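You operate a simulated robot arm through the tools that you are given. There is no shell and no other tool. Be economical: measure what you need, move in short steps, check, and stop when the job is done.

The job below is to be done with a simulated two-armed robot. You get a single attempt, and the scene is never put back.

Task
The strap bites one edge of the taped carton: pad that edge and strap it again.
Fine: press the red cam lever, hands off the tail, till it is slack; strap up, spare blue strap pad on, strap over, tail into the green band. Where these are worked on the way, their far stop is far enough and under half their travel is too little: orange strap.

It is judged by the outcome, as a careful person would: the job done as asked, and still so three seconds after it is handed in. It fails if anything else is knocked over, pushed out of place, dropped, spilled or broken.

Robot
Two 7-joint arms with fingered hands on one trunk that stands fixed in place. Base frame: the origin is at the foot of the trunk, x ahead of it, y to its left, z up; the work surface is at about z = 0.78. Lengths are in m, angles in degrees, forces in N, time in s.
The left shoulder is at [0.07, 0.162, 1.346], the right one opposite. With the tool pointing down near the work surface each hand reaches from about 0.1 to 0.76 m from the base axis, measured 20 degrees to its own side. Payload 4 kg a hand.
The tool frame of a hand sits at the grasp point between the pads (the TCP): z along the fingers, y along the line on which they close. The tips reach 0.026 m beyond it. Largest opening 0.132 m; the body of the gripper starts 0.073 m behind the TCP. The gripper is a hand of 4 fingers: y runs from the thumb to the fingers, the wrist lies at [0, 0, -0.224] in the tool frame.
Orientation is that of the tool frame in the base frame, as a unit quaternion [x, y, z, w]. With the fingers straight down and closing along the base's y, the tool's x points along the base's -x, its y along +y and its z along -z.

Tools
- The arms move only by the tool jog_arm. It takes "left_series", "right_series" or both (then of equal length, played together; a hand with none holds still); each is a list of rows, each an object (a shift or turn left out is 0) with "delta_pos": the shift along the tool's x, y, z in units of 30 mm (1.0 is 30 mm), a list of three; "angular": the turn, a rotation vector about the tool's x, y, z in units of 8 degrees (1.0 is 8 degrees), a list of three. In form: [{"delta_pos": [tx, ty, tz], "angular": [rx, ry, rz]}, ...]. A call has 1 to 8 rows; each row shifts and turns the commanded pose from where the row before left it, along the tool's axes as they then stand. A call with a number of a shift or a turn outside -1 to 1 is refused whole. Each row takes 0.2 s and may step no farther than 0.05 m and 8.6 degrees from the row before; otherwise, the whole call is refused. A pose out of reach is approached as far as the arm can. The call stops where the force on the tool passes 70 N (or 10 N more than at its start, if that is more) or the arm is blocked; 0.2 s more then pass. In this call time passes only in rows, and 0.2 s behind the last. It gives the time, the measured TCP pose, the force on the tool (base axes), the opening and the grip force at its end, in the units of the frame above (readings bear some noise), with the torque about the TCP (base axes, N m) and any sound that the robot's microphone picked up.
- Cameras (640 x 400 px; columns grow to the right, rows downward): "scene" is now at [0.1303, -0.0458, 1.5779]; the picture's right is [-0.49, -0.87, 0.00], its down [-0.45, 0.25, -0.86] and it looks along [0.75, -0.42, -0.51] (base axes); focal length 278 px, centre (320, 200). "left" rides on the left gripper at [-0.073, 0.006, -0.094] in its tool frame; the picture's right is [-0.08, -1.00, 0.00], its down [0.78, -0.06, -0.62] and it looks along [0.62, -0.05, 0.79] (tool axes); focal length 230 px, centre (320, 200). "right" rides on the right gripper at [0.073, 0.006, -0.094] in its tool frame; the picture's right is [-0.08, 1.00, 0.00], its down [-0.78, -0.06, -0.62] and it looks along [-0.62, -0.05, 0.79] (tool axes); focal length 230 px, centre (320, 200). There is no depth. A picture from a camera that has moved, and an enlarged one, comes with that camera's place and axes in the base frame and with its lens.
- snapshot(camera): a new picture of that camera. The clock stands still meanwhile.
- lift_body(by): slides the trunk up (or, below 0, down) by that many m; the arms and the scene camera ride with it, the base frame stays. It gives what a move gives, with no picture.
- finger_targets(finger1, finger2, finger3, thumb_bend, hand): sets how far each is bent, from 0 (flat) to 1 (curled in); at 0.3 the hand is open as for a grip, at 0.7 the pads meet at the TCP. One left out holds its place. A second passes; each finger stops where it meets its share of the squeeze, and holds until it gets a number again. It is the only way to open and close the hand. It gives what a move gives, with no picture; readings hold the bend of each and the force on the fingers (four entries, about 0 where the hand has none), thumb and palm.
- pan_tilt(pan, tilt): turns the head with the scene camera to pan (to the left, within 86 degrees either way) and tilt (down, from -29 to 69), counted from straight ahead of the robot. It gives what a move gives.
- enlarge(camera, box): a new picture of the part [left, top, right, bottom] of that camera's present view, enlarged. The clock stands still meanwhile.
- close_job(): hands the job in; it is judged then, once.

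Go step by step. Nothing tells you positions but the pictures and the camera data: compare them with the known pose of the tool, close in by small moves and look again before you grip or let go. The budget is 120 turns and 74 pictures, counting those below and the enlarged ones. Unless the task says otherwise, let go and move clear before handing in, and close with one line.

The tools are called after "Request:" as name(argument=value, ...) on one line, values as JSON. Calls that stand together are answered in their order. jog_arm: Moves the arms, as the interface text tells. Its arguments: {"type":"object","properties":{"left_series":{"type":"array"},"right_series":{"type":"array"}},"required":[]} The other tools are called the same way: lift_body (by) slides the trunk up or down; finger_targets (finger1, finger2, finger3, thumb_bend, hand) moves the fingers one by one; pan_tilt (pan, tilt) turns the head that bears the scene camera; snapshot (camera) takes a picture; enlarge (camera, box) takes an enlarged picture of a part of a camera's view; close_job () hands the job in.

At the start:

```text
time_s: 0.0
left_tcp_pos: [0.4769, -0.0884, 1.4589]
left_orientation: [0.0, 1.0, -0.001, 0.0]
left_contact_force: [-1.1, 0.0, -0.4]
left_wrist_torque: [0.0, 0.0, -0.02]
left_width: 0.1318
left_gripper_force: 0.1
left_shape: jaw
left_bend: [0.3, 0.3, 0.3, 0.3]
left_finger forces: [0.0, 0.1, 0.0, 0.1, 0.0, 0.0]
right_tcp_pos: [0.4018, -0.5362, 1.4286]
right_orientation: [0.0, 1.0, 0.0, 0.0]
right_contact_force: [0.1, 0.1, 0.0]
right_wrist_torque: [-0.01, 0.03, -0.01]
right_width: 0.1316
right_gripper_force: 0.2
right_shape: jaw
right_bend: [0.3, 0.3, 0.3, 0.3]
right_finger forces: [0.1, 0.1, 0.0, 0.1, 0.1, 0.0]
trunk travel left (down, up): [-0.825, 0.115]
head pan, tilt: [-29.5, 30.9]
```

scene: 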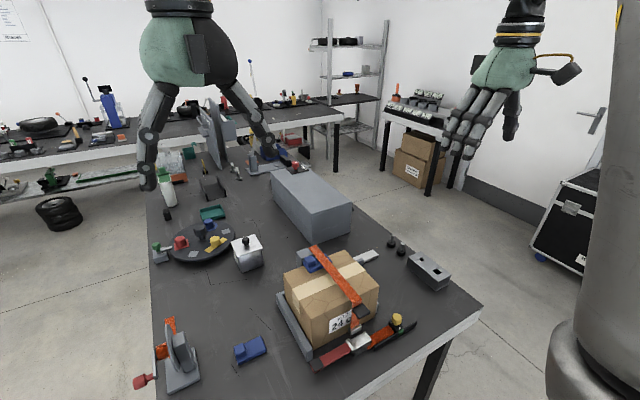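
right: 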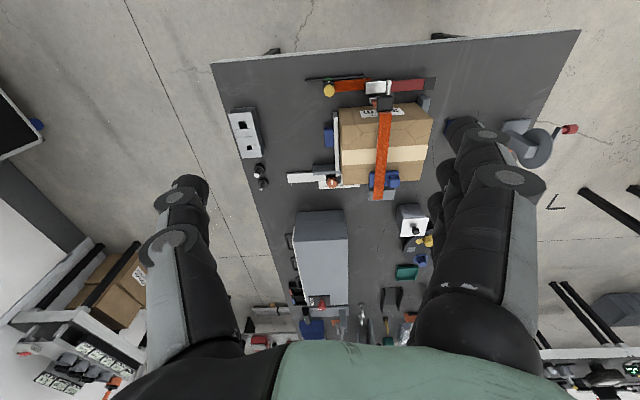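
left: 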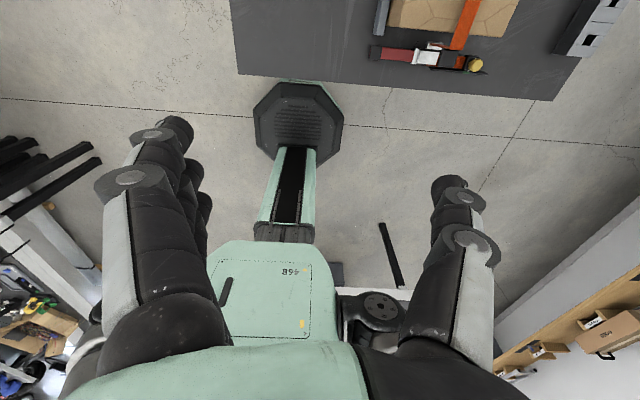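

I see the carton with the orange strap, a red lever and the white cam in front of it, and a blue pad to the left on the table. I'll take closer looks first.

Request:
enlarge(camera="scene", box=[220, 230, 480, 393])

Request:
enlarge(camera="right", box=[220, 60, 450, 204])

Request:
enlarge(camera="scene", box=[120, 210, 300, 400])

```text
2.45 times, centred on (350, 312) of scene
camera zoom: at [0.1303, -0.0458, 1.5779], right [-0.49, -0.87, 0.0], down [-0.45, 0.25, -0.86], along [0.75, -0.42, -0.51], focal length 683 px, centre (246, -74)
```

zoom: 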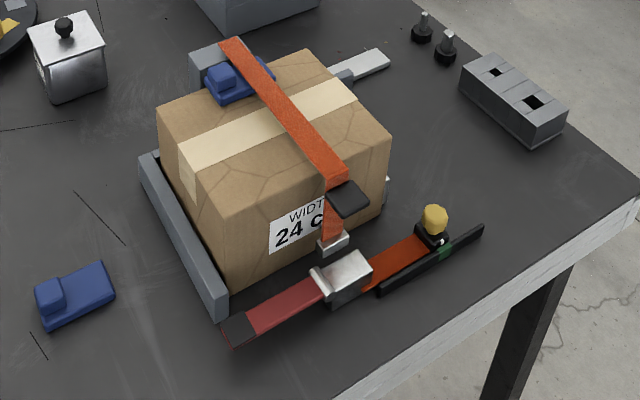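

```text
2.78 times, centred on (335, 132) of right
camera zoom: at [0.3291, -0.5299, 1.5226], right [0.08, 1.0, 0.0], down [0.78, -0.06, 0.62], along [0.62, -0.05, -0.79], focal length 639 px, centre (278, 389)
```

zoom: 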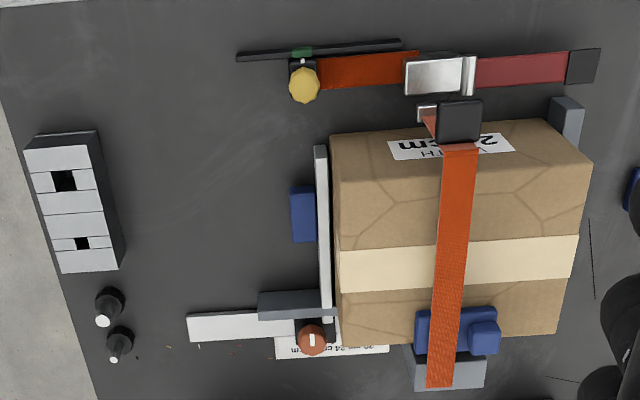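

```text
2.11 times, centred on (210, 305) of scene
camera zoom: at [0.1303, -0.0458, 1.5779], right [-0.49, -0.87, 0.0], down [-0.45, 0.25, -0.86], along [0.75, -0.42, -0.51], focal length 586 px, centre (552, -21)
```

zoom: 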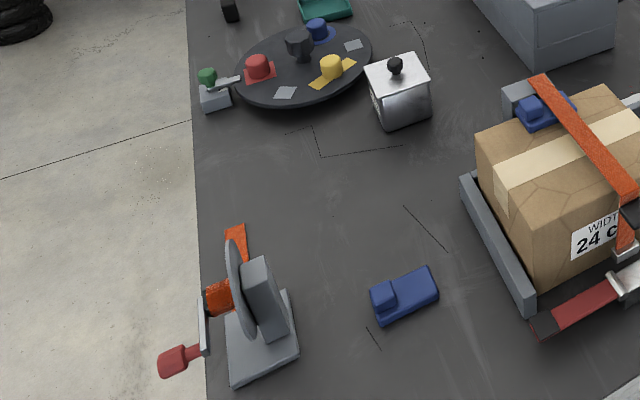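

The strap runs from a far post over the carton to a black tab at the near edge, and then into the white cam. I'll bring the right hand nearer for its camera and move the left hand to its own side.

Request:
jog_arm(left_series=[{"delta_pos": [0, 0.8, 1]}, {"delta_pos": [0, 0.8, 1]}, {"delta_pos": [0, 0.8, 1]}, {"delta_pos": [0, 0.8, 1]}, {"delta_pos": [0, 0.8, 1]}, {"delta_pos": [0, 0.8, 1]}, {"delta_pos": [0, 0.8, 1]}, {"delta_pos": [0, 0.8, 1]}], right_series=[{"delta_pos": [0.3, 0.65, 1]}, {"delta_pos": [0.3, 0.65, 1]}, {"delta_pos": [0.3, 0.65, 1]}, {"delta_pos": [0.3, 0.65, 1]}, {"delta_pos": [0.3, 0.65, 1]}, {"delta_pos": [0.3, 0.65, 1]}, {"delta_pos": [0.3, 0.65, 1]}, {"delta_pos": [0.3, 0.65, 1]}])

Request:
snapshot(camera="right")

Request:
snapshot(camera="left")

```text
time_s: 1.7
left_tcp_pos: [0.4779, 0.0917, 1.2348]
left_orientation: [0.0, 1.0, -0.004, 0.0]
left_contact_force: [-0.4, 0.5, 0.1]
left_wrist_torque: [-0.02, -0.01, 0.03]
left_width: 0.132
left_gripper_force: 0.1
left_shape: jaw
left_bend: [0.3, 0.3, 0.3, 0.3]
left_finger forces: [0.0, 0.1, 0.0, 0.0, 0.0, 0.0]
right_tcp_pos: [0.3037, -0.3917, 1.1607]
right_orientation: [0.026, 0.997, 0.024, -0.074]
right_contact_force: [-0.1, -0.2, 0.2]
right_wrist_torque: [-0.01, 0.02, -0.03]
right_width: 0.132
right_gripper_force: 0.1
right_shape: jaw
right_bend: [0.3, 0.3, 0.3, 0.3]
right_finger forces: [0.0, 0.0, 0.0, 0.1, 0.1, 0.0]
trunk travel left (down, up): [-0.825, 0.115]
head pan, tilt: [-29.5, 30.9]
stopped in row 8 (right hand): the arm was blocked; the commanded pose is now the measured one
```

```text
67 pictures are left
camera right: at [0.2459, -0.3876, 1.2658], right [0.13, 0.99, 0.03], down [0.86, -0.13, 0.49], along [0.49, -0.04, -0.87], focal length 230 px, centre (320, 200)
```

right: 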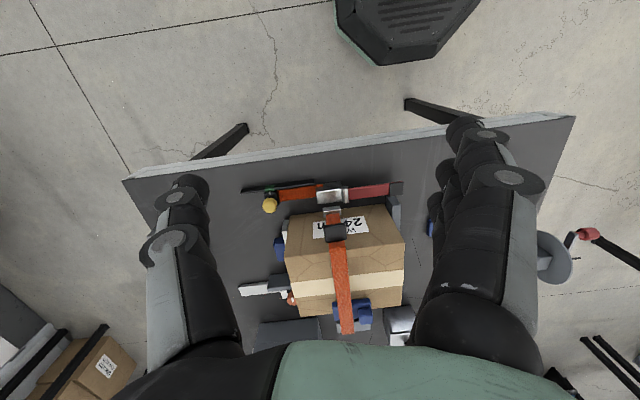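

```text
66 pictures are left
camera left: at [0.5494, 0.0991, 1.3288], right [0.08, -1.0, 0.01], down [-0.78, -0.06, 0.62], along [-0.61, -0.06, -0.79], focal length 230 px, centre (320, 200)
```

left: 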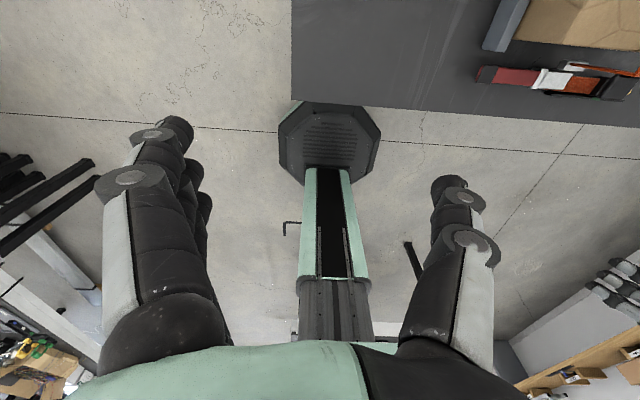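

The right camera sees the near side of the carton. I'll zoom in there and on the scene view.

Request:
enlarge(camera="right", box=[230, 165, 450, 303])

Request:
enlarge(camera="scene", box=[300, 290, 430, 371])

```text
2.90 times, centred on (340, 234) of right
camera zoom: at [0.2459, -0.3876, 1.2658], right [0.13, 0.99, 0.03], down [0.86, -0.13, 0.49], along [0.49, -0.04, -0.87], focal length 667 px, centre (262, 101)
```

zoom: 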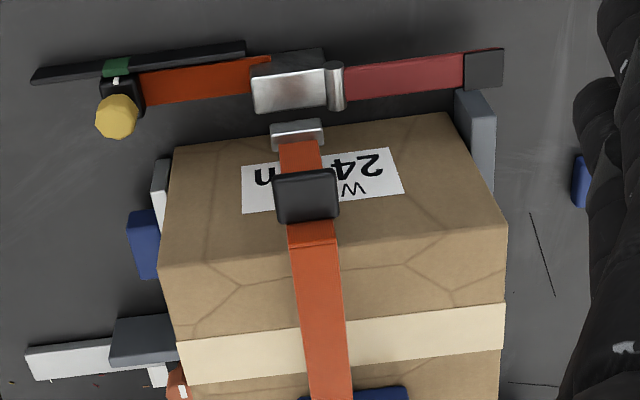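

```text
4.92 times, centred on (365, 330) of scene
camera zoom: at [0.1308, -0.0419, 1.578], right [-0.49, -0.87, 0.0], down [-0.45, 0.25, -0.86], along [0.75, -0.42, -0.51], focal length 1370 px, centre (98, -442)
```

zoom: 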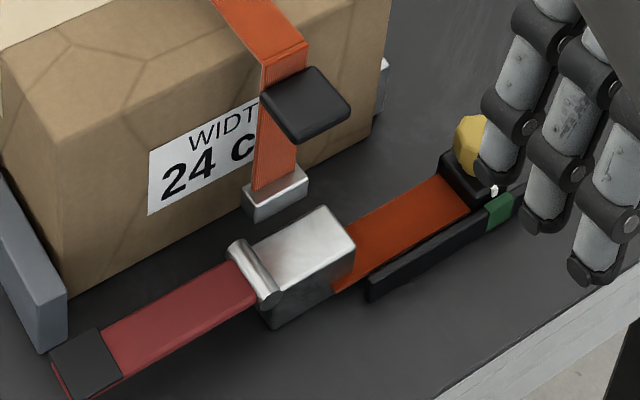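

Triangulating gives lever tip ≈ [0.49, -0.24, 0.82], tab ≈ [0.505, -0.385, 0.93], knob ≈ [0.487, -0.515, 0.83], and carton top near edge at x≈0.525, z≈0.945. I'll close the right fingers into a poker and go above the lever tip, well away from the tail.

Request:
finger_targets(hand="right", finger1=0.7, finger2=0.7, finger3=0.7, thumb_bend=0.7)

Request:
jog_arm(right_series=[{"delta_pos": [-0.6, 0.7, 0.2], "angular": [0.08, -0.26, -0.09]}, {"delta_pos": [-0.6, 0.7, 0.2], "angular": [0.08, -0.26, -0.09]}, {"delta_pos": [-0.6, 0.7, 0.5], "angular": [0.08, -0.26, -0.09]}, {"delta_pos": [-0.6, 0.7, 0.8], "angular": [0.08, -0.26, -0.09]}, {"delta_pos": [-0.7, 0.7, 1]}, {"delta_pos": [-0.7, 0.7, 1]}, {"delta_pos": [-0.7, 0.6, 1]}, {"delta_pos": [-0.7, 0.5, 1]}])

```text
time_s: 2.7
left_tcp_pos: [0.4774, 0.0893, 1.236]
left_orientation: [-0.001, 1.0, -0.002, -0.001]
left_contact_force: [0.5, 0.0, -0.2]
left_wrist_torque: [0.0, 0.02, -0.01]
left_width: 0.1319
left_gripper_force: 0.2
left_shape: jaw
left_bend: [0.3, 0.3, 0.3, 0.3]
left_finger forces: [0.0, 0.1, 0.0, 0.0, 0.0, 0.1]
right_tcp_pos: [0.3044, -0.3973, 1.1605]
right_orientation: [0.027, 0.997, 0.025, -0.075]
right_contact_force: [-1.0, -0.4, 0.2]
right_wrist_torque: [0.0, 0.01, 0.02]
right_width: 0.0147
right_gripper_force: 0.1
right_shape: fingers
right_bend: [0.7, 0.7, 0.7, 0.7]
right_finger forces: [0.1, 0.0, 0.0, 0.0, 0.0, 0.0]
trunk travel left (down, up): [-0.825, 0.115]
head pan, tilt: [-29.5, 30.9]
```

```text
time_s: 3.6
left_tcp_pos: [0.477, 0.0907, 1.2359]
left_orientation: [-0.001, 1.0, -0.003, 0.0]
left_contact_force: [0.6, 0.8, -0.1]
left_wrist_torque: [-0.04, 0.03, 0.03]
left_width: 0.1318
left_gripper_force: 0.1
left_shape: jaw
left_bend: [0.3, 0.3, 0.3, 0.3]
left_finger forces: [0.0, 0.0, 0.0, 0.1, 0.0, 0.0]
right_tcp_pos: [0.3196, -0.3368, 1.0865]
right_orientation: [0.033, 0.995, 0.025, -0.09]
right_contact_force: [0.6, 0.1, -0.4]
right_wrist_torque: [-0.01, -0.03, -0.01]
right_width: 0.0144
right_gripper_force: 0.1
right_shape: fingers
right_bend: [0.7, 0.7, 0.7, 0.7]
right_finger forces: [0.1, 0.1, 0.0, 0.0, 0.1, 0.0]
trunk travel left (down, up): [-0.825, 0.115]
head pan, tilt: [-29.5, 30.9]
stopped in row 4 (right hand): the arm was blocked; the commanded pose is now the measured one
```

The right arm met a limit close to the trunk. I'll move it outward (+x) first, without turning.

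Request:
jog_arm(right_series=[{"delta_pos": [-1, 0, 0]}, {"delta_pos": [-1, 0, 0]}, {"delta_pos": [-1, 0, 0]}])

Request:
snapshot(camera="scene")

```text
time_s: 4.4
left_tcp_pos: [0.4771, 0.0892, 1.2357]
left_orientation: [-0.001, 1.0, -0.001, -0.001]
left_contact_force: [0.2, 0.9, 0.2]
left_wrist_torque: [-0.05, -0.04, 0.02]
left_width: 0.132
left_gripper_force: 0.1
left_shape: jaw
left_bend: [0.3, 0.3, 0.3, 0.3]
left_finger forces: [0.0, 0.0, 0.0, 0.0, 0.1, 0.1]
right_tcp_pos: [0.4078, -0.3418, 1.0677]
right_orientation: [0.029, 0.995, 0.021, -0.09]
right_contact_force: [0.9, 0.1, 0.6]
right_wrist_torque: [-0.04, 0.02, 0.01]
right_width: 0.0146
right_gripper_force: 0.0
right_shape: fingers
right_bend: [0.7, 0.7, 0.7, 0.7]
right_finger forces: [0.1, 0.0, 0.0, 0.1, 0.0, 0.0]
trunk travel left (down, up): [-0.825, 0.115]
head pan, tilt: [-29.5, 30.9]
```

```text
63 pictures are left
camera scene: at [0.1311, -0.0457, 1.5778], right [-0.49, -0.87, 0.0], down [-0.45, 0.25, -0.86], along [0.75, -0.42, -0.51], focal length 278 px, centre (320, 200)
```

scene: 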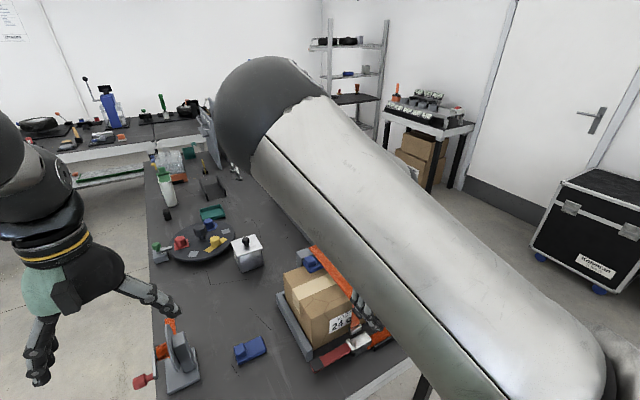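

Request:
jog_arm(right_series=[{"delta_pos": [-0.5, 0.6, 0], "angular": [0.08, -0.32, -0.1]}, {"delta_pos": [-0.5, 0.6, 0], "angular": [0.08, -0.32, -0.1]}, {"delta_pos": [-0.3, 0.6, 0.3], "angular": [0.08, -0.32, -0.1]}, {"delta_pos": [-0.3, 0.6, 0.8], "angular": [0.08, -0.32, -0.1]}, {"delta_pos": [0, 0.6, 1]}, {"delta_pos": [0, 0.3, 1]}, {"delta_pos": [0, 0, 1]}])

Request:
snapshot(camera="right")

```text
time_s: 6.0
left_tcp_pos: [0.4776, 0.0894, 1.2346]
left_orientation: [-0.001, 1.0, -0.002, -0.001]
left_contact_force: [0.9, -0.5, -0.2]
left_wrist_torque: [0.01, -0.04, 0.02]
left_width: 0.1319
left_gripper_force: 0.0
left_shape: jaw
left_bend: [0.3, 0.3, 0.3, 0.3]
left_finger forces: [0.1, 0.0, 0.0, 0.1, 0.1, 0.0]
right_tcp_pos: [0.4666, -0.2816, 0.941]
right_orientation: [0.002, 1.0, -0.003, -0.001]
right_contact_force: [0.8, 0.1, 0.5]
right_wrist_torque: [-0.01, 0.01, 0.02]
right_width: 0.0143
right_gripper_force: 0.0
right_shape: fingers
right_bend: [0.7, 0.7, 0.7, 0.7]
right_finger forces: [0.0, 0.0, 0.0, 0.0, 0.0, 0.1]
right hand out of reach, approached as far as the arm can: row 4, 5, 6
trunk travel left (down, up): [-0.825, 0.115]
head pan, tilt: [-29.5, 30.9]
```

```text
62 pictures are left
camera right: at [0.3944, -0.2752, 1.0352], right [0.08, 1.0, 0.0], down [0.79, -0.06, 0.62], along [0.61, -0.05, -0.79], focal length 230 px, centre (320, 200)
```

right: 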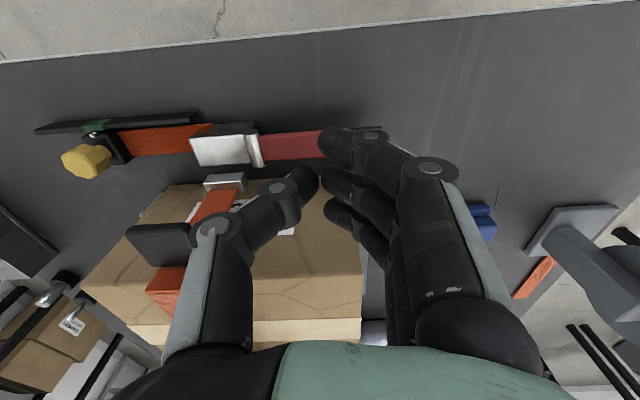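

The poker is above the carton side of the lever. I'll shift +y along the lever and look again.

Request:
jog_arm(right_series=[{"delta_pos": [0, 0.7, 0]}, {"delta_pos": [0.1, 0.6, 0.3]}])

Request:
snapshot(camera="right")

```text
time_s: 6.6
left_tcp_pos: [0.4775, 0.0895, 1.2349]
left_orientation: [-0.001, 1.0, -0.002, -0.001]
left_contact_force: [0.3, -0.2, -0.4]
left_wrist_torque: [0.01, 0.01, 0.0]
left_width: 0.1318
left_gripper_force: 0.0
left_shape: jaw
left_bend: [0.3, 0.3, 0.3, 0.3]
left_finger forces: [0.0, 0.1, 0.0, 0.1, 0.0, 0.0]
right_tcp_pos: [0.4683, -0.2753, 0.9277]
right_orientation: [0.002, 1.0, 0.001, -0.002]
right_contact_force: [-0.7, -0.1, 0.4]
right_wrist_torque: [0.01, 0.0, 0.01]
right_width: 0.0143
right_gripper_force: 0.0
right_shape: fingers
right_bend: [0.7, 0.7, 0.7, 0.7]
right_finger forces: [0.0, 0.0, 0.1, 0.1, 0.0, 0.0]
right hand out of reach, approached as far as the arm can: row 1, 2
trunk travel left (down, up): [-0.825, 0.115]
head pan, tilt: [-29.5, 30.9]
```

```text
61 pictures are left
camera right: at [0.397, -0.2696, 1.0233], right [0.08, 1.0, 0.0], down [0.79, -0.07, 0.61], along [0.61, -0.05, -0.79], focal length 230 px, centre (320, 200)
```

right: 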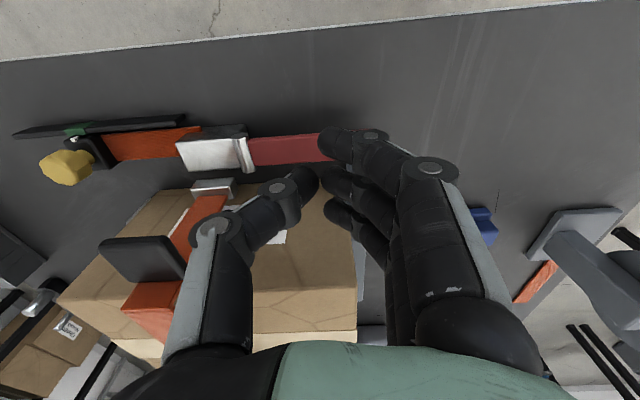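

The right arm can't get further +y here, so I'll use the fingers themselves as the reach (half open) with the thumb curled away.

Request:
finger_targets(hand="right", finger1=0.5, finger2=0.5, finger3=0.5, thumb_bend=1.0)

Request:
jog_arm(right_series=[{"delta_pos": [0, 0, 0.8]}, {"delta_pos": [0, 0.3, 0.8]}])

Request:
snapshot(camera="right")

Request:
enlarge(camera="scene", box=[220, 250, 480, 400])

```text
time_s: 7.6
left_tcp_pos: [0.4759, 0.0887, 1.2362]
left_orientation: [-0.001, 1.0, -0.003, 0.0]
left_contact_force: [0.3, -1.4, -0.7]
left_wrist_torque: [0.01, 0.02, -0.02]
left_width: 0.1321
left_gripper_force: 0.1
left_shape: jaw
left_bend: [0.3, 0.3, 0.3, 0.3]
left_finger forces: [0.0, 0.1, 0.0, 0.0, 0.0, 0.0]
right_tcp_pos: [0.4691, -0.2755, 0.9291]
right_orientation: [0.002, 1.0, 0.002, 0.0]
right_contact_force: [0.5, 0.2, 0.2]
right_wrist_torque: [0.01, -0.03, 0.0]
right_width: 0.0393
right_gripper_force: 0.0
right_shape: fingers
right_bend: [0.5, 0.5, 0.5, 1.0]
right_finger forces: [0.1, 0.1, 0.1, 0.0, 0.0, 0.0]
trunk travel left (down, up): [-0.825, 0.115]
head pan, tilt: [-29.5, 30.9]
```

```text
time_s: 8.2
left_tcp_pos: [0.4777, 0.0896, 1.2348]
left_orientation: [-0.002, 1.0, -0.003, 0.0]
left_contact_force: [0.0, -0.1, 0.5]
left_wrist_torque: [0.01, 0.02, 0.01]
left_width: 0.1318
left_gripper_force: 0.1
left_shape: jaw
left_bend: [0.3, 0.3, 0.3, 0.3]
left_finger forces: [0.0, 0.1, 0.0, 0.1, 0.1, 0.1]
right_tcp_pos: [0.4714, -0.2693, 0.8814]
right_orientation: [0.003, 1.0, 0.002, -0.002]
right_contact_force: [0.1, 0.5, -0.3]
right_wrist_torque: [0.01, -0.01, 0.01]
right_width: 0.0391
right_gripper_force: 0.1
right_shape: fingers
right_bend: [0.5, 0.5, 0.5, 1.0]
right_finger forces: [0.0, 0.0, 0.1, 0.1, 0.0, 0.0]
right hand out of reach, approached as far as the arm can: row 2
trunk travel left (down, up): [-0.825, 0.115]
head pan, tilt: [-29.5, 30.9]
```

```text
60 pictures are left
camera right: at [0.399, -0.263, 0.9755], right [0.08, 1.0, 0.0], down [0.79, -0.07, 0.61], along [0.61, -0.05, -0.79], focal length 230 px, centre (320, 200)
```

right: 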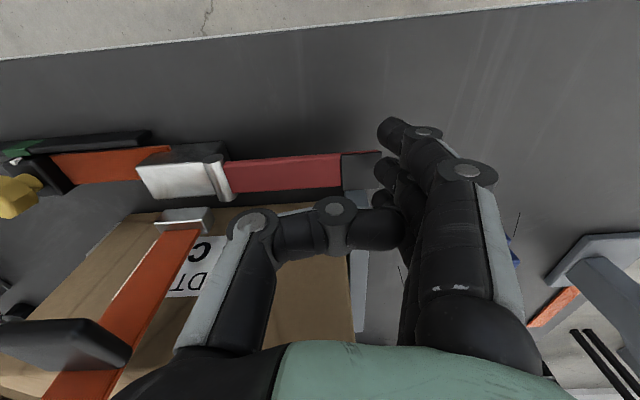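

```text
2.46 times, centred on (350, 325) of scene
camera zoom: at [0.1313, -0.0457, 1.5778], right [-0.49, -0.87, 0.0], down [-0.45, 0.25, -0.86], along [0.75, -0.42, -0.51], focal length 685 px, centre (246, -108)
```

zoom: 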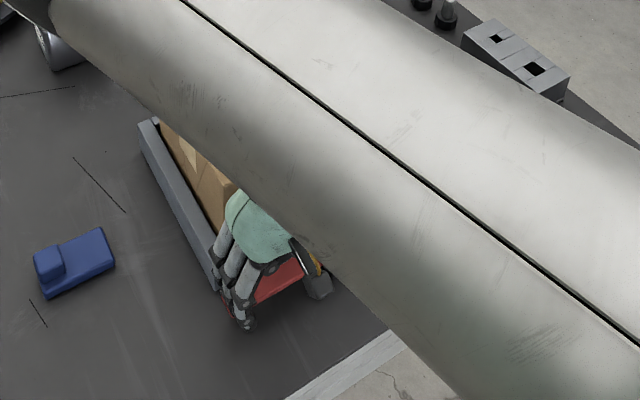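

The fingertips are level with the very end of the lever; I'll bend them slightly more to sit on the black tip and then press down in steps.

Request:
finger_targets(hand="right", finger1=0.58, finger2=0.58, finger3=0.58)

Request:
jog_arm(right_series=[{"delta_pos": [0.1, 0, 0.6]}, {"delta_pos": [0, 0, 0.4]}])

Request:
snapshot(camera="right")

```text
time_s: 9.2
left_tcp_pos: [0.4769, 0.0882, 1.2348]
left_orientation: [-0.001, 1.0, -0.002, -0.001]
left_contact_force: [-0.6, 0.2, 0.0]
left_wrist_torque: [-0.01, -0.01, -0.01]
left_width: 0.132
left_gripper_force: 0.1
left_shape: jaw
left_bend: [0.3, 0.3, 0.3, 0.3]
left_finger forces: [0.0, 0.0, 0.0, 0.0, 0.0, 0.0]
right_tcp_pos: [0.4714, -0.2697, 0.8821]
right_orientation: [0.003, 1.0, 0.001, -0.001]
right_contact_force: [0.1, 0.4, 0.4]
right_wrist_torque: [0.0, -0.02, 0.01]
right_width: 0.0369
right_gripper_force: 0.2
right_shape: fingers
right_bend: [0.57, 0.56, 0.57, 1.0]
right_finger forces: [0.0, 0.0, 0.0, 0.0, 0.0, 0.0]
trunk travel left (down, up): [-0.825, 0.115]
head pan, tilt: [-29.5, 30.9]
```

```text
time_s: 9.8
left_tcp_pos: [0.4778, 0.0889, 1.2352]
left_orientation: [-0.001, 1.0, -0.003, -0.001]
left_contact_force: [0.3, -0.9, -0.3]
left_wrist_torque: [0.02, -0.03, -0.01]
left_width: 0.1321
left_gripper_force: 0.1
left_shape: jaw
left_bend: [0.3, 0.3, 0.3, 0.3]
left_finger forces: [0.0, 0.0, 0.0, 0.0, 0.0, 0.1]
right_tcp_pos: [0.4677, -0.2691, 0.8511]
right_orientation: [0.003, 1.0, 0.0, -0.001]
right_contact_force: [0.0, -0.6, 0.1]
right_wrist_torque: [0.0, -0.06, 0.0]
right_width: 0.0367
right_gripper_force: 0.1
right_shape: fingers
right_bend: [0.57, 0.56, 0.57, 1.0]
right_finger forces: [0.1, 0.0, 0.6, 0.1, 0.0, 0.0]
trunk travel left (down, up): [-0.825, 0.115]
head pan, tilt: [-29.5, 30.9]
```

```text
58 pictures are left
camera right: at [0.3955, -0.2626, 0.9442], right [0.08, 1.0, 0.0], down [0.79, -0.07, 0.61], along [0.61, -0.05, -0.79], focal length 230 px, centre (320, 200)
```

right: 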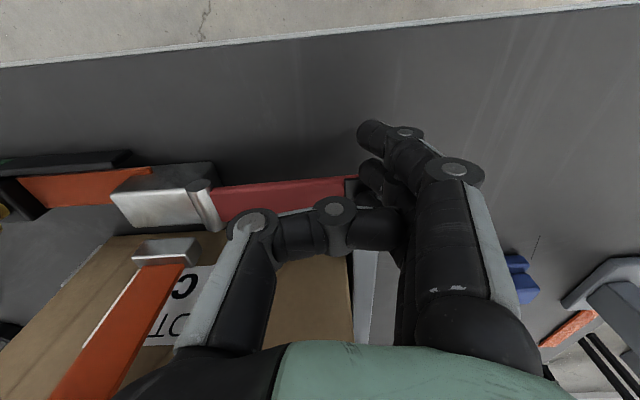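

Contact with the lever has started. I press further in small rows.

Request:
jog_arm(right_series=[{"delta_pos": [0, 0, 0.3]}, {"delta_pos": [0, 0, 0.3]}])

Request:
snapshot(camera="right")

```text
time_s: 10.4
left_tcp_pos: [0.4771, 0.0894, 1.2355]
left_orientation: [-0.001, 1.0, -0.003, -0.001]
left_contact_force: [0.7, 0.2, 0.3]
left_wrist_torque: [0.0, -0.02, -0.04]
left_width: 0.1318
left_gripper_force: 0.0
left_shape: jaw
left_bend: [0.3, 0.3, 0.3, 0.3]
left_finger forces: [0.0, 0.1, 0.0, 0.0, 0.0, 0.0]
right_tcp_pos: [0.4674, -0.2702, 0.8322]
right_orientation: [0.003, 1.0, 0.0, -0.002]
right_contact_force: [-0.1, 0.5, 1.3]
right_wrist_torque: [0.05, -0.03, 0.02]
right_width: 0.037
right_gripper_force: 0.7
right_shape: fingers
right_bend: [0.57, 0.56, 0.57, 1.0]
right_finger forces: [0.0, 0.0, 1.5, 0.0, 0.1, 0.0]
trunk travel left (down, up): [-0.825, 0.115]
head pan, tilt: [-29.5, 30.9]
```

```text
57 pictures are left
camera right: at [0.3949, -0.2625, 0.9268], right [0.08, 1.0, 0.0], down [0.79, -0.07, 0.62], along [0.61, -0.05, -0.79], focal length 230 px, centre (320, 200)
```

right: 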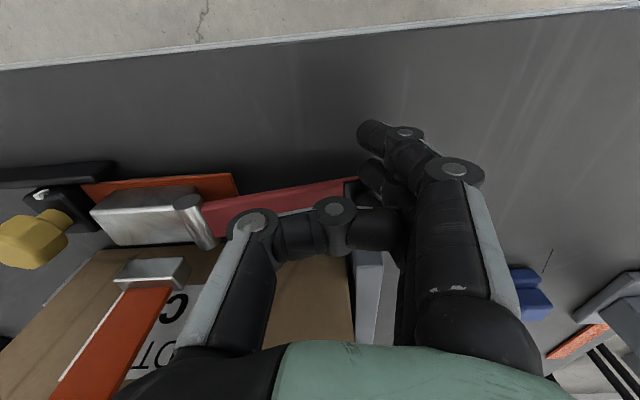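

The tail is already creeping back toward the cam. I press a little more and hold.

Request:
jog_arm(right_series=[{"delta_pos": [0, 0, 0.3]}, {"delta_pos": [0, 0, 0.1]}, {"delta_pos": [0, 0, 0]}, {"delta_pos": [0, 0, 0]}, {"delta_pos": [0, 0, 0]}, {"delta_pos": [0, 0, 0]}, {"delta_pos": [0, 0, 0]}])

Request:
snapshot(camera="right")

```text
time_s: 12.0
left_tcp_pos: [0.4759, 0.0912, 1.2358]
left_orientation: [-0.001, 1.0, -0.003, 0.0]
left_contact_force: [-0.2, 0.4, 1.0]
left_wrist_torque: [0.01, -0.02, 0.0]
left_width: 0.1322
left_gripper_force: 0.1
left_shape: jaw
left_bend: [0.3, 0.3, 0.3, 0.3]
left_finger forces: [0.1, 0.0, 0.0, 0.0, 0.1, 0.0]
right_tcp_pos: [0.4688, -0.2678, 0.8224]
right_orientation: [0.003, 1.0, 0.0, 0.0]
right_contact_force: [4.1, 1.2, 18.7]
right_wrist_torque: [0.54, -0.59, -0.09]
right_width: 0.037
right_gripper_force: 9.5
right_shape: fingers
right_bend: [0.57, 0.56, 0.62, 1.0]
right_finger forces: [0.0, 0.0, 18.3, 0.0, 0.0, 0.1]
trunk travel left (down, up): [-0.825, 0.115]
head pan, tilt: [-29.5, 30.9]
```

```text
56 pictures are left
camera right: at [0.3945, -0.2612, 0.9166], right [0.08, 1.0, 0.0], down [0.78, -0.06, 0.62], along [0.62, -0.05, -0.79], focal length 230 px, centre (320, 200)
```

right: 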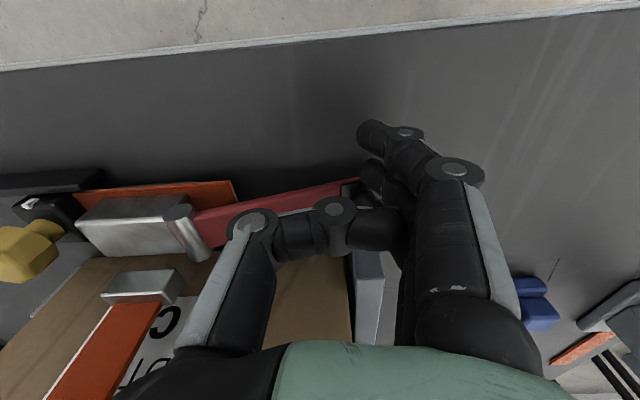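

The lever is at its stop with the slider up against the cam. I'll hold another moment and compare.

Request:
jog_arm(right_series=[{"delta_pos": [0, 0, 0]}, {"delta_pos": [0, 0, 0]}, {"delta_pos": [0, 0, 0]}, {"delta_pos": [0, 0, 0]}, {"delta_pos": [0, 0, 0]}, {"delta_pos": [0, 0, 0]}, {"delta_pos": [0, 0, 0]}, {"delta_pos": [0, 0, 0]}])

Request:
enlarge(camera="right", box=[0, 150, 260, 310])

```text
time_s: 13.8
left_tcp_pos: [0.4751, 0.0906, 1.2358]
left_orientation: [0.0, 1.0, -0.002, 0.001]
left_contact_force: [0.5, -0.3, -0.8]
left_wrist_torque: [0.02, 0.01, 0.0]
left_width: 0.1319
left_gripper_force: 0.0
left_shape: jaw
left_bend: [0.3, 0.3, 0.3, 0.3]
left_finger forces: [0.0, 0.1, 0.0, 0.1, 0.0, 0.0]
right_tcp_pos: [0.4664, -0.2691, 0.8223]
right_orientation: [0.003, 1.0, 0.0, 0.0]
right_contact_force: [3.0, 1.9, 18.9]
right_wrist_torque: [0.55, -0.5, -0.05]
right_width: 0.0368
right_gripper_force: 9.3
right_shape: fingers
right_bend: [0.57, 0.56, 0.62, 1.0]
right_finger forces: [0.0, 0.0, 17.9, 0.0, 0.0, 0.0]
trunk travel left (down, up): [-0.825, 0.115]
head pan, tilt: [-29.5, 30.9]
```

```text
2.46 times, centred on (130, 230) of right
camera zoom: at [0.3937, -0.2612, 0.9166], right [0.08, 1.0, 0.0], down [0.78, -0.06, 0.62], along [0.61, -0.05, -0.79], focal length 566 px, centre (788, 126)
```

zoom: 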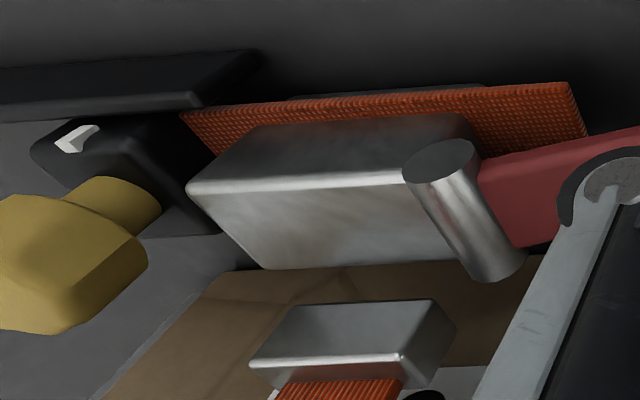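

The tail is slack. I release the lever straight up and move over toward the black tab, opening the hand on the way.

Request:
jog_arm(right_series=[{"delta_pos": [0, 0, -0.5]}, {"delta_pos": [0, 0, -1]}, {"delta_pos": [0, 0, -1]}, {"delta_pos": [0, 0, -1]}, {"delta_pos": [0, -0.6, -1]}, {"delta_pos": [0, -1, -1]}, {"delta_pos": [0, -1, -0.8]}, {"delta_pos": [0, -1, 0]}])

Request:
finger_targets(hand="right", finger1=0.4, finger2=0.4, finger3=0.4, thumb_bend=0.4)

Request:
snapshot(camera="right")

```text
time_s: 15.6
left_tcp_pos: [0.4775, 0.0875, 1.2346]
left_orientation: [0.0, 1.0, -0.002, -0.002]
left_contact_force: [1.0, -0.6, -0.8]
left_wrist_torque: [0.0, 0.0, 0.0]
left_width: 0.1321
left_gripper_force: 0.1
left_shape: jaw
left_bend: [0.3, 0.3, 0.3, 0.3]
left_finger forces: [0.1, 0.0, 0.0, 0.1, 0.1, 0.1]
right_tcp_pos: [0.4686, -0.3866, 1.0079]
right_orientation: [0.003, 1.0, 0.001, -0.001]
right_contact_force: [0.0, 0.1, -0.4]
right_wrist_torque: [0.04, 0.01, 0.01]
right_width: 0.0367
right_gripper_force: 0.1
right_shape: fingers
right_bend: [0.57, 0.56, 0.57, 1.0]
right_finger forces: [0.0, 0.0, 0.1, 0.0, 0.0, 0.0]
right hand out of reach, approached as far as the arm can: row 3, 4
trunk travel left (down, up): [-0.825, 0.115]
head pan, tilt: [-29.5, 30.9]
```

```text
time_s: 16.6
left_tcp_pos: [0.4769, 0.0889, 1.2354]
left_orientation: [-0.001, 1.0, -0.004, 0.0]
left_contact_force: [-0.2, -0.2, -0.5]
left_wrist_torque: [0.01, 0.01, -0.03]
left_width: 0.1321
left_gripper_force: 0.1
left_shape: jaw
left_bend: [0.3, 0.3, 0.3, 0.3]
left_finger forces: [0.1, 0.0, 0.0, 0.1, 0.1, 0.0]
right_tcp_pos: [0.4685, -0.385, 1.0103]
right_orientation: [0.003, 1.0, 0.001, 0.0]
right_contact_force: [-0.6, 0.1, 0.9]
right_wrist_torque: [0.02, -0.05, -0.03]
right_width: 0.103
right_gripper_force: 0.1
right_shape: fingers
right_bend: [0.4, 0.4, 0.4, 0.4]
right_finger forces: [0.0, 0.0, 0.0, 0.0, 0.0, 0.0]
trunk travel left (down, up): [-0.825, 0.115]
head pan, tilt: [-29.5, 30.9]
```

```text
54 pictures are left
camera right: at [0.3954, -0.3779, 1.1032], right [0.08, 1.0, 0.0], down [0.79, -0.06, 0.62], along [0.61, -0.05, -0.79], focal length 230 px, centre (320, 200)
```

right: 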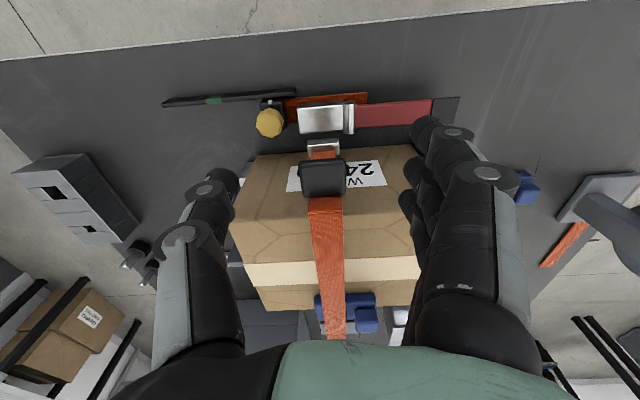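

The tail stayed slack. The tab spans x≈0.48–0.52, y≈-0.40…-0.36 at z≈0.935, so I'll lower around it with the hand just clear of the carton face.

Request:
jog_arm(right_series=[{"delta_pos": [-0.3, 0.05, 0.6]}, {"delta_pos": [-0.25, 0, 0.6]}, {"delta_pos": [0, 0, 0.6]}])

Request:
snapshot(camera="right")

```text
time_s: 17.4
left_tcp_pos: [0.4774, 0.0892, 1.235]
left_orientation: [-0.001, 1.0, -0.001, -0.001]
left_contact_force: [-0.4, -0.9, 0.1]
left_wrist_torque: [0.03, 0.01, 0.0]
left_width: 0.1317
left_gripper_force: 0.1
left_shape: jaw
left_bend: [0.3, 0.3, 0.3, 0.3]
left_finger forces: [0.0, 0.0, 0.0, 0.0, 0.0, 0.0]
right_tcp_pos: [0.4847, -0.3835, 0.9562]
right_orientation: [0.003, 1.0, 0.0, -0.001]
right_contact_force: [-1.0, 1.1, -0.2]
right_wrist_torque: [-0.01, -0.02, -0.03]
right_width: 0.1031
right_gripper_force: 0.1
right_shape: fingers
right_bend: [0.4, 0.4, 0.4, 0.4]
right_finger forces: [0.1, 0.1, 0.1, 0.0, 0.1, 0.0]
trunk travel left (down, up): [-0.825, 0.115]
head pan, tilt: [-29.5, 30.9]
```

```text
53 pictures are left
camera right: at [0.4127, -0.3765, 1.0499], right [0.08, 1.0, 0.0], down [0.79, -0.07, 0.62], along [0.61, -0.05, -0.79], focal length 230 px, centre (320, 200)
```

right: 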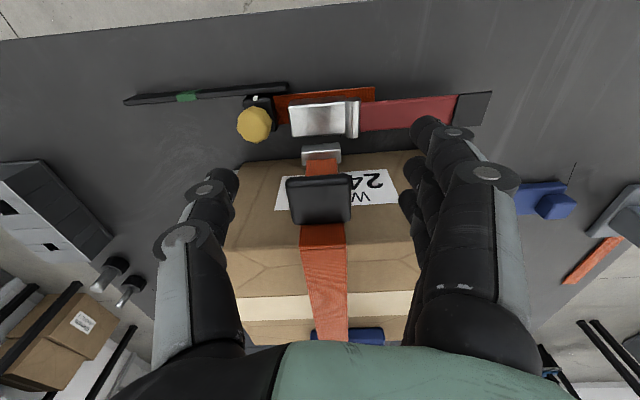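

Well aligned. I lower another 12 mm and close.

Request:
jog_arm(right_series=[{"delta_pos": [0, 0, 0.45]}])

Request:
finger_targets(hand="right", finger1=0.7, finger2=0.7, finger3=0.7, thumb_bend=0.7)

Request:
snapshot(camera="right")

```text
time_s: 17.8
left_tcp_pos: [0.4776, 0.0876, 1.2353]
left_orientation: [0.0, 1.0, -0.001, 0.0]
left_contact_force: [0.9, -0.6, 0.5]
left_wrist_torque: [-0.02, 0.03, 0.0]
left_width: 0.1319
left_gripper_force: 0.1
left_shape: jaw
left_bend: [0.3, 0.3, 0.3, 0.3]
left_finger forces: [0.0, 0.0, 0.0, 0.1, 0.0, 0.0]
right_tcp_pos: [0.4857, -0.3828, 0.9429]
right_orientation: [0.003, 1.0, 0.001, -0.001]
right_contact_force: [0.0, 0.4, 0.0]
right_wrist_torque: [0.0, 0.0, -0.01]
right_width: 0.1033
right_gripper_force: 0.0
right_shape: fingers
right_bend: [0.4, 0.4, 0.4, 0.4]
right_finger forces: [0.0, 0.0, 0.0, 0.1, 0.0, 0.1]
trunk travel left (down, up): [-0.825, 0.115]
head pan, tilt: [-29.5, 30.9]
```

```text
time_s: 18.8
left_tcp_pos: [0.4778, 0.0875, 1.2351]
left_orientation: [-0.001, 1.0, -0.003, -0.001]
left_contact_force: [0.8, 0.1, 0.1]
left_wrist_torque: [0.01, -0.01, 0.02]
left_width: 0.1321
left_gripper_force: 0.2
left_shape: jaw
left_bend: [0.3, 0.3, 0.3, 0.3]
left_finger forces: [0.0, 0.1, 0.0, 0.0, 0.0, 0.1]
right_tcp_pos: [0.4861, -0.384, 0.9431]
right_orientation: [0.003, 1.0, 0.0, 0.0]
right_contact_force: [-0.9, -4.4, 0.0]
right_wrist_torque: [-0.09, 0.05, 0.1]
right_width: 0.0257
right_gripper_force: 11.9
right_shape: fingers
right_bend: [0.7, 0.64, 0.64, 0.65]
right_finger forces: [0.0, 4.7, 4.9, 0.1, 14.5, 0.1]
trunk travel left (down, up): [-0.825, 0.115]
head pan, tilt: [-29.5, 30.9]
```

```text
52 pictures are left
camera right: at [0.4124, -0.3772, 1.0371], right [0.08, 1.0, 0.0], down [0.79, -0.07, 0.62], along [0.61, -0.05, -0.79], focal length 230 px, centre (320, 200)
```

right: 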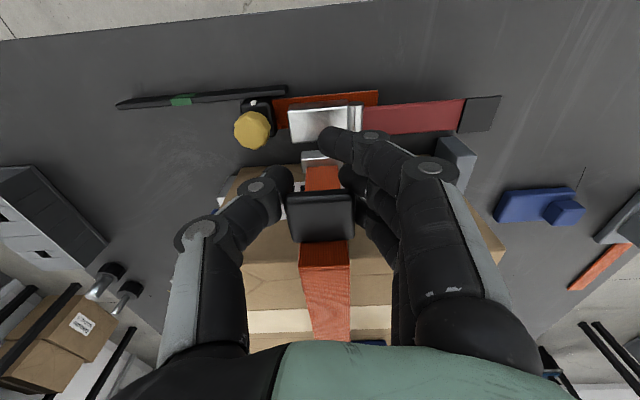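

The tab is held. I'll try a small lift.

Request:
jog_arm(right_series=[{"delta_pos": [0, 0, -0.5]}, {"delta_pos": [-0.05, 0, -0.6]}, {"delta_pos": [-0.1, 0, -0.6]}])

Request:
snapshot(camera="right")

Request:
snapshot(camera="scene")

```text
time_s: 19.6
left_tcp_pos: [0.4756, 0.088, 1.2353]
left_orientation: [-0.001, 1.0, -0.002, 0.0]
left_contact_force: [-0.5, 0.2, 0.0]
left_wrist_torque: [0.03, -0.02, 0.02]
left_width: 0.1318
left_gripper_force: 0.2
left_shape: jaw
left_bend: [0.3, 0.3, 0.3, 0.3]
left_finger forces: [0.0, 0.0, 0.0, 0.0, 0.0, 0.0]
right_tcp_pos: [0.4892, -0.3855, 0.9932]
right_orientation: [0.003, 1.0, 0.001, 0.0]
right_contact_force: [-9.1, -3.6, 0.6]
right_wrist_torque: [-0.13, 0.14, 0.12]
right_width: 0.0237
right_gripper_force: 10.6
right_shape: fingers
right_bend: [0.7, 0.66, 0.64, 0.66]
right_finger forces: [0.0, 4.0, 6.1, 0.0, 11.8, 0.0]
trunk travel left (down, up): [-0.825, 0.115]
head pan, tilt: [-29.5, 30.9]
```

```text
51 pictures are left
camera right: at [0.4159, -0.378, 1.0881], right [0.08, 1.0, 0.0], down [0.78, -0.07, 0.62], along [0.61, -0.05, -0.79], focal length 230 px, centre (320, 200)
```

right: 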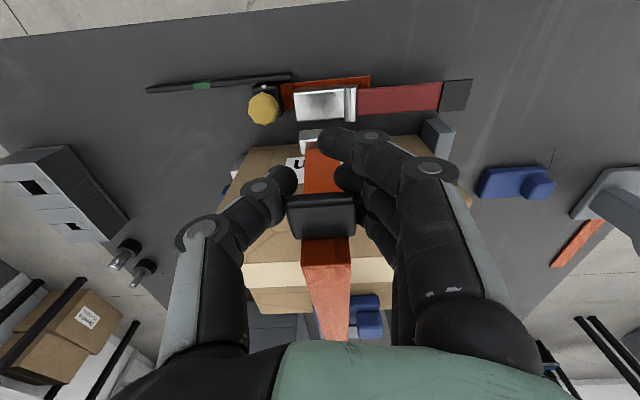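

```text
50 pictures are left
camera scene: at [0.1278, -0.046, 1.5781], right [-0.49, -0.87, 0.0], down [-0.45, 0.25, -0.86], along [0.75, -0.42, -0.51], focal length 278 px, centre (320, 200)
```

scene: 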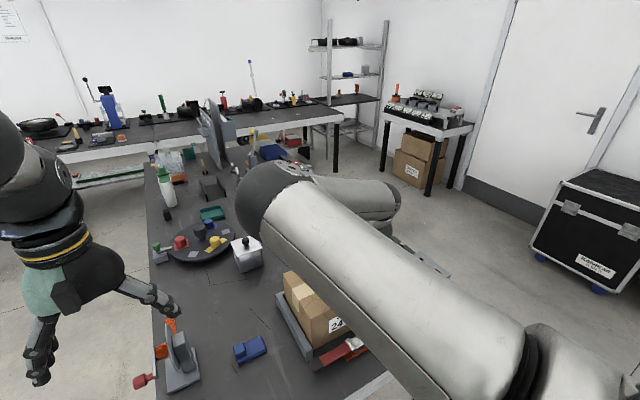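

The strap swings up with the tab. I continue the lift while watching the sideways force.

Request:
jog_arm(right_series=[{"delta_pos": [0, 0, -0.6]}, {"delta_pos": [0, 0, -0.6]}])

```text
time_s: 20.2
left_tcp_pos: [0.4782, 0.0879, 1.2345]
left_orientation: [-0.001, 1.0, -0.001, -0.001]
left_contact_force: [-0.7, 0.3, -0.5]
left_wrist_torque: [0.0, 0.01, 0.02]
left_width: 0.1318
left_gripper_force: 0.1
left_shape: jaw
left_bend: [0.3, 0.3, 0.3, 0.3]
left_finger forces: [0.0, 0.0, 0.0, 0.1, 0.0, 0.0]
right_tcp_pos: [0.494, -0.3843, 1.0295]
right_orientation: [0.002, 1.0, 0.001, 0.0]
right_contact_force: [3.9, -2.1, -0.5]
right_wrist_torque: [-0.05, 0.05, 0.13]
right_width: 0.0225
right_gripper_force: 9.3
right_shape: fingers
right_bend: [0.7, 0.67, 0.64, 0.67]
right_finger forces: [0.1, 2.5, 5.9, 0.0, 9.8, 0.1]
trunk travel left (down, up): [-0.825, 0.115]
head pan, tilt: [-29.5, 30.9]
```

The tab follows an arc about the far anchor (R≈0.27). I'll follow the arc, tilting the hand along with the strap.

Request:
jog_arm(right_series=[{"delta_pos": [-0.25, 0, -0.65], "angular": [0, 0.8, 0]}, {"delta_pos": [-0.22, 0, -0.67], "angular": [0, 0.8, 0]}, {"delta_pos": [-0.19, 0, -0.67], "angular": [0, 0.8, 0]}, {"delta_pos": [-0.16, 0, -0.68], "angular": [0, 0.8, 0]}])

Request:
snapshot(camera="right")

Request:
snapshot(camera="scene")

```text
time_s: 21.2
left_tcp_pos: [0.4754, 0.0878, 1.2363]
left_orientation: [-0.001, 1.0, -0.002, 0.0]
left_contact_force: [-0.6, -0.5, -0.1]
left_wrist_torque: [-0.04, -0.01, 0.0]
left_width: 0.1318
left_gripper_force: 0.0
left_shape: jaw
left_bend: [0.3, 0.3, 0.3, 0.3]
left_finger forces: [0.1, 0.0, 0.0, 0.0, 0.0, 0.0]
right_tcp_pos: [0.526, -0.3861, 1.104]
right_orientation: [0.002, 0.975, 0.001, -0.223]
right_contact_force: [-3.9, -2.2, 0.9]
right_wrist_torque: [0.04, 0.0, 0.14]
right_width: 0.0214
right_gripper_force: 8.9
right_shape: fingers
right_bend: [0.7, 0.68, 0.66, 0.67]
right_finger forces: [0.0, 3.2, 4.8, 0.1, 10.2, 0.0]
trunk travel left (down, up): [-0.825, 0.115]
head pan, tilt: [-29.5, 30.9]
```

```text
49 pictures are left
camera right: at [0.5016, -0.3794, 1.2203], right [0.07, 1.0, -0.03], down [0.97, -0.07, 0.22], along [0.21, -0.05, -0.98], focal length 230 px, centre (320, 200)
```

right: 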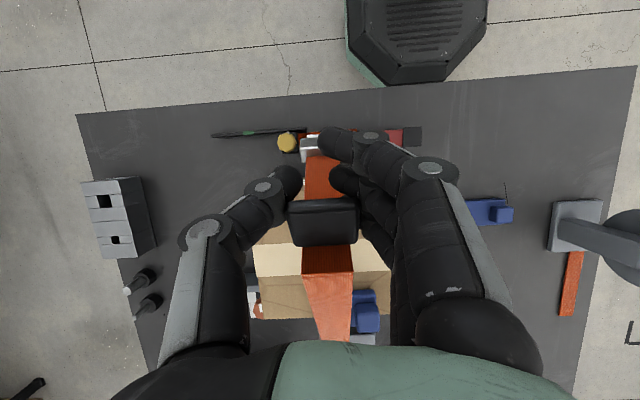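

```text
48 pictures are left
camera scene: at [0.1283, -0.0484, 1.578], right [-0.49, -0.87, 0.0], down [-0.45, 0.25, -0.86], along [0.75, -0.42, -0.51], focal length 278 px, centre (320, 200)
```

scene: 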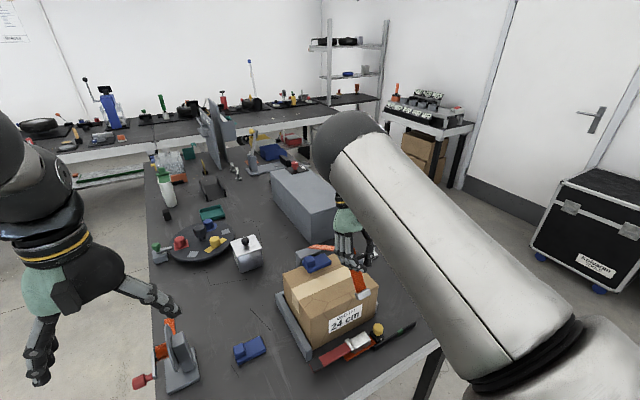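

Following nicely (≈37° of swing). I continue toward the stop.

Request:
jog_arm(right_series=[{"delta_pos": [-0.15, 0, -0.68], "angular": [0, 0.65, 0]}, {"delta_pos": [-0.15, 0, -0.68], "angular": [0, 0.65, 0]}, {"delta_pos": [-0.14, 0, -0.68], "angular": [0, 0.65, 0]}, {"delta_pos": [-0.13, 0, -0.68], "angular": [0, 0.65, 0]}])

Request:
snapshot(camera="scene")

```text
time_s: 22.2
left_tcp_pos: [0.475, 0.0942, 1.2348]
left_orientation: [0.0, 1.0, -0.005, 0.0]
left_contact_force: [0.6, 0.1, 0.1]
left_wrist_torque: [-0.01, -0.01, 0.0]
left_width: 0.1321
left_gripper_force: 0.1
left_shape: jaw
left_bend: [0.3, 0.3, 0.3, 0.3]
left_finger forces: [0.1, 0.1, 0.1, 0.0, 0.1, 0.0]
right_tcp_pos: [0.5187, -0.4086, 1.1203]
right_orientation: [-0.012, 0.951, -0.047, -0.304]
right_contact_force: [-13.3, 25.4, 8.8]
right_wrist_torque: [0.72, 0.02, 1.06]
right_width: 0.0144
right_gripper_force: 12.7
right_shape: fingers
right_bend: [0.7, 0.7, 0.59, 0.7]
right_finger forces: [0.0, 0.0, 26.1, 0.0, 0.1, 0.0]
right hand out of reach, approached as far as the arm can: row 1, 2, 3, 4
trunk travel left (down, up): [-0.825, 0.115]
head pan, tilt: [-29.5, 30.9]
```

```text
47 pictures are left
camera scene: at [0.1274, -0.0383, 1.5784], right [-0.49, -0.87, 0.0], down [-0.45, 0.25, -0.86], along [0.75, -0.42, -0.51], focal length 278 px, centre (320, 200)
```

scene: 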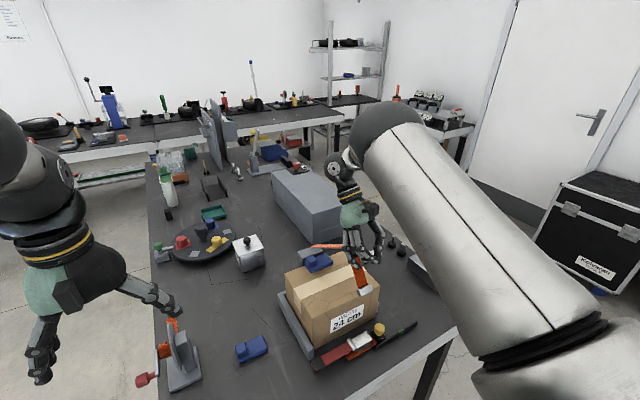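

The arm hit a joint limit and drifted sideways; the grip slipped partly. I look before going on.

Request:
snapshot(camera="right")

Request:
enlarge(camera="scene", box=[260, 190, 440, 302])

```text
46 pictures are left
camera right: at [0.5142, -0.3933, 1.2393], right [0.01, 0.99, -0.13], down [1.0, -0.01, 0.05], along [0.05, -0.13, -0.99], focal length 230 px, centre (320, 200)
```

right: 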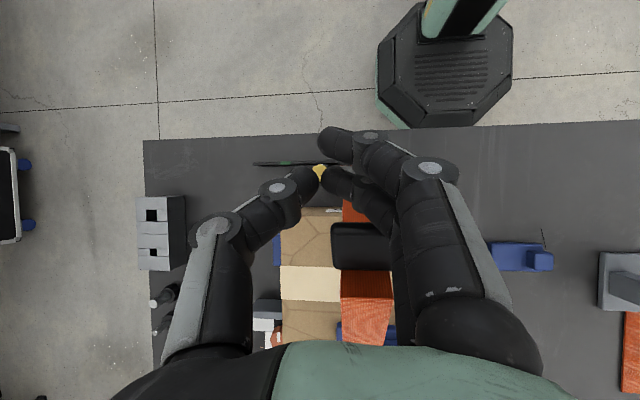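

```text
3.56 times, centred on (350, 246) of scene
camera zoom: at [0.1274, -0.0383, 1.5784], right [-0.49, -0.87, 0.0], down [-0.45, 0.25, -0.86], along [0.75, -0.42, -0.51], focal length 989 px, centre (213, 36)
```

zoom: 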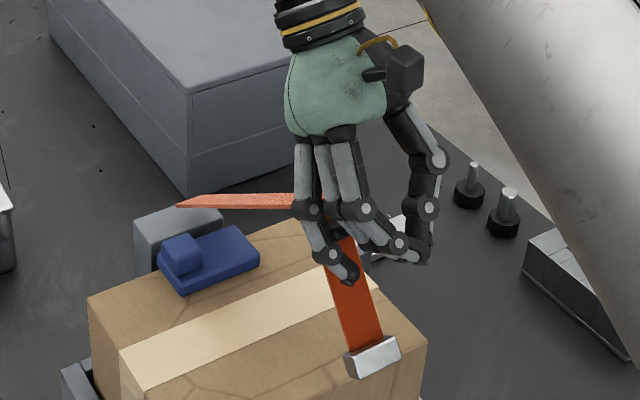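

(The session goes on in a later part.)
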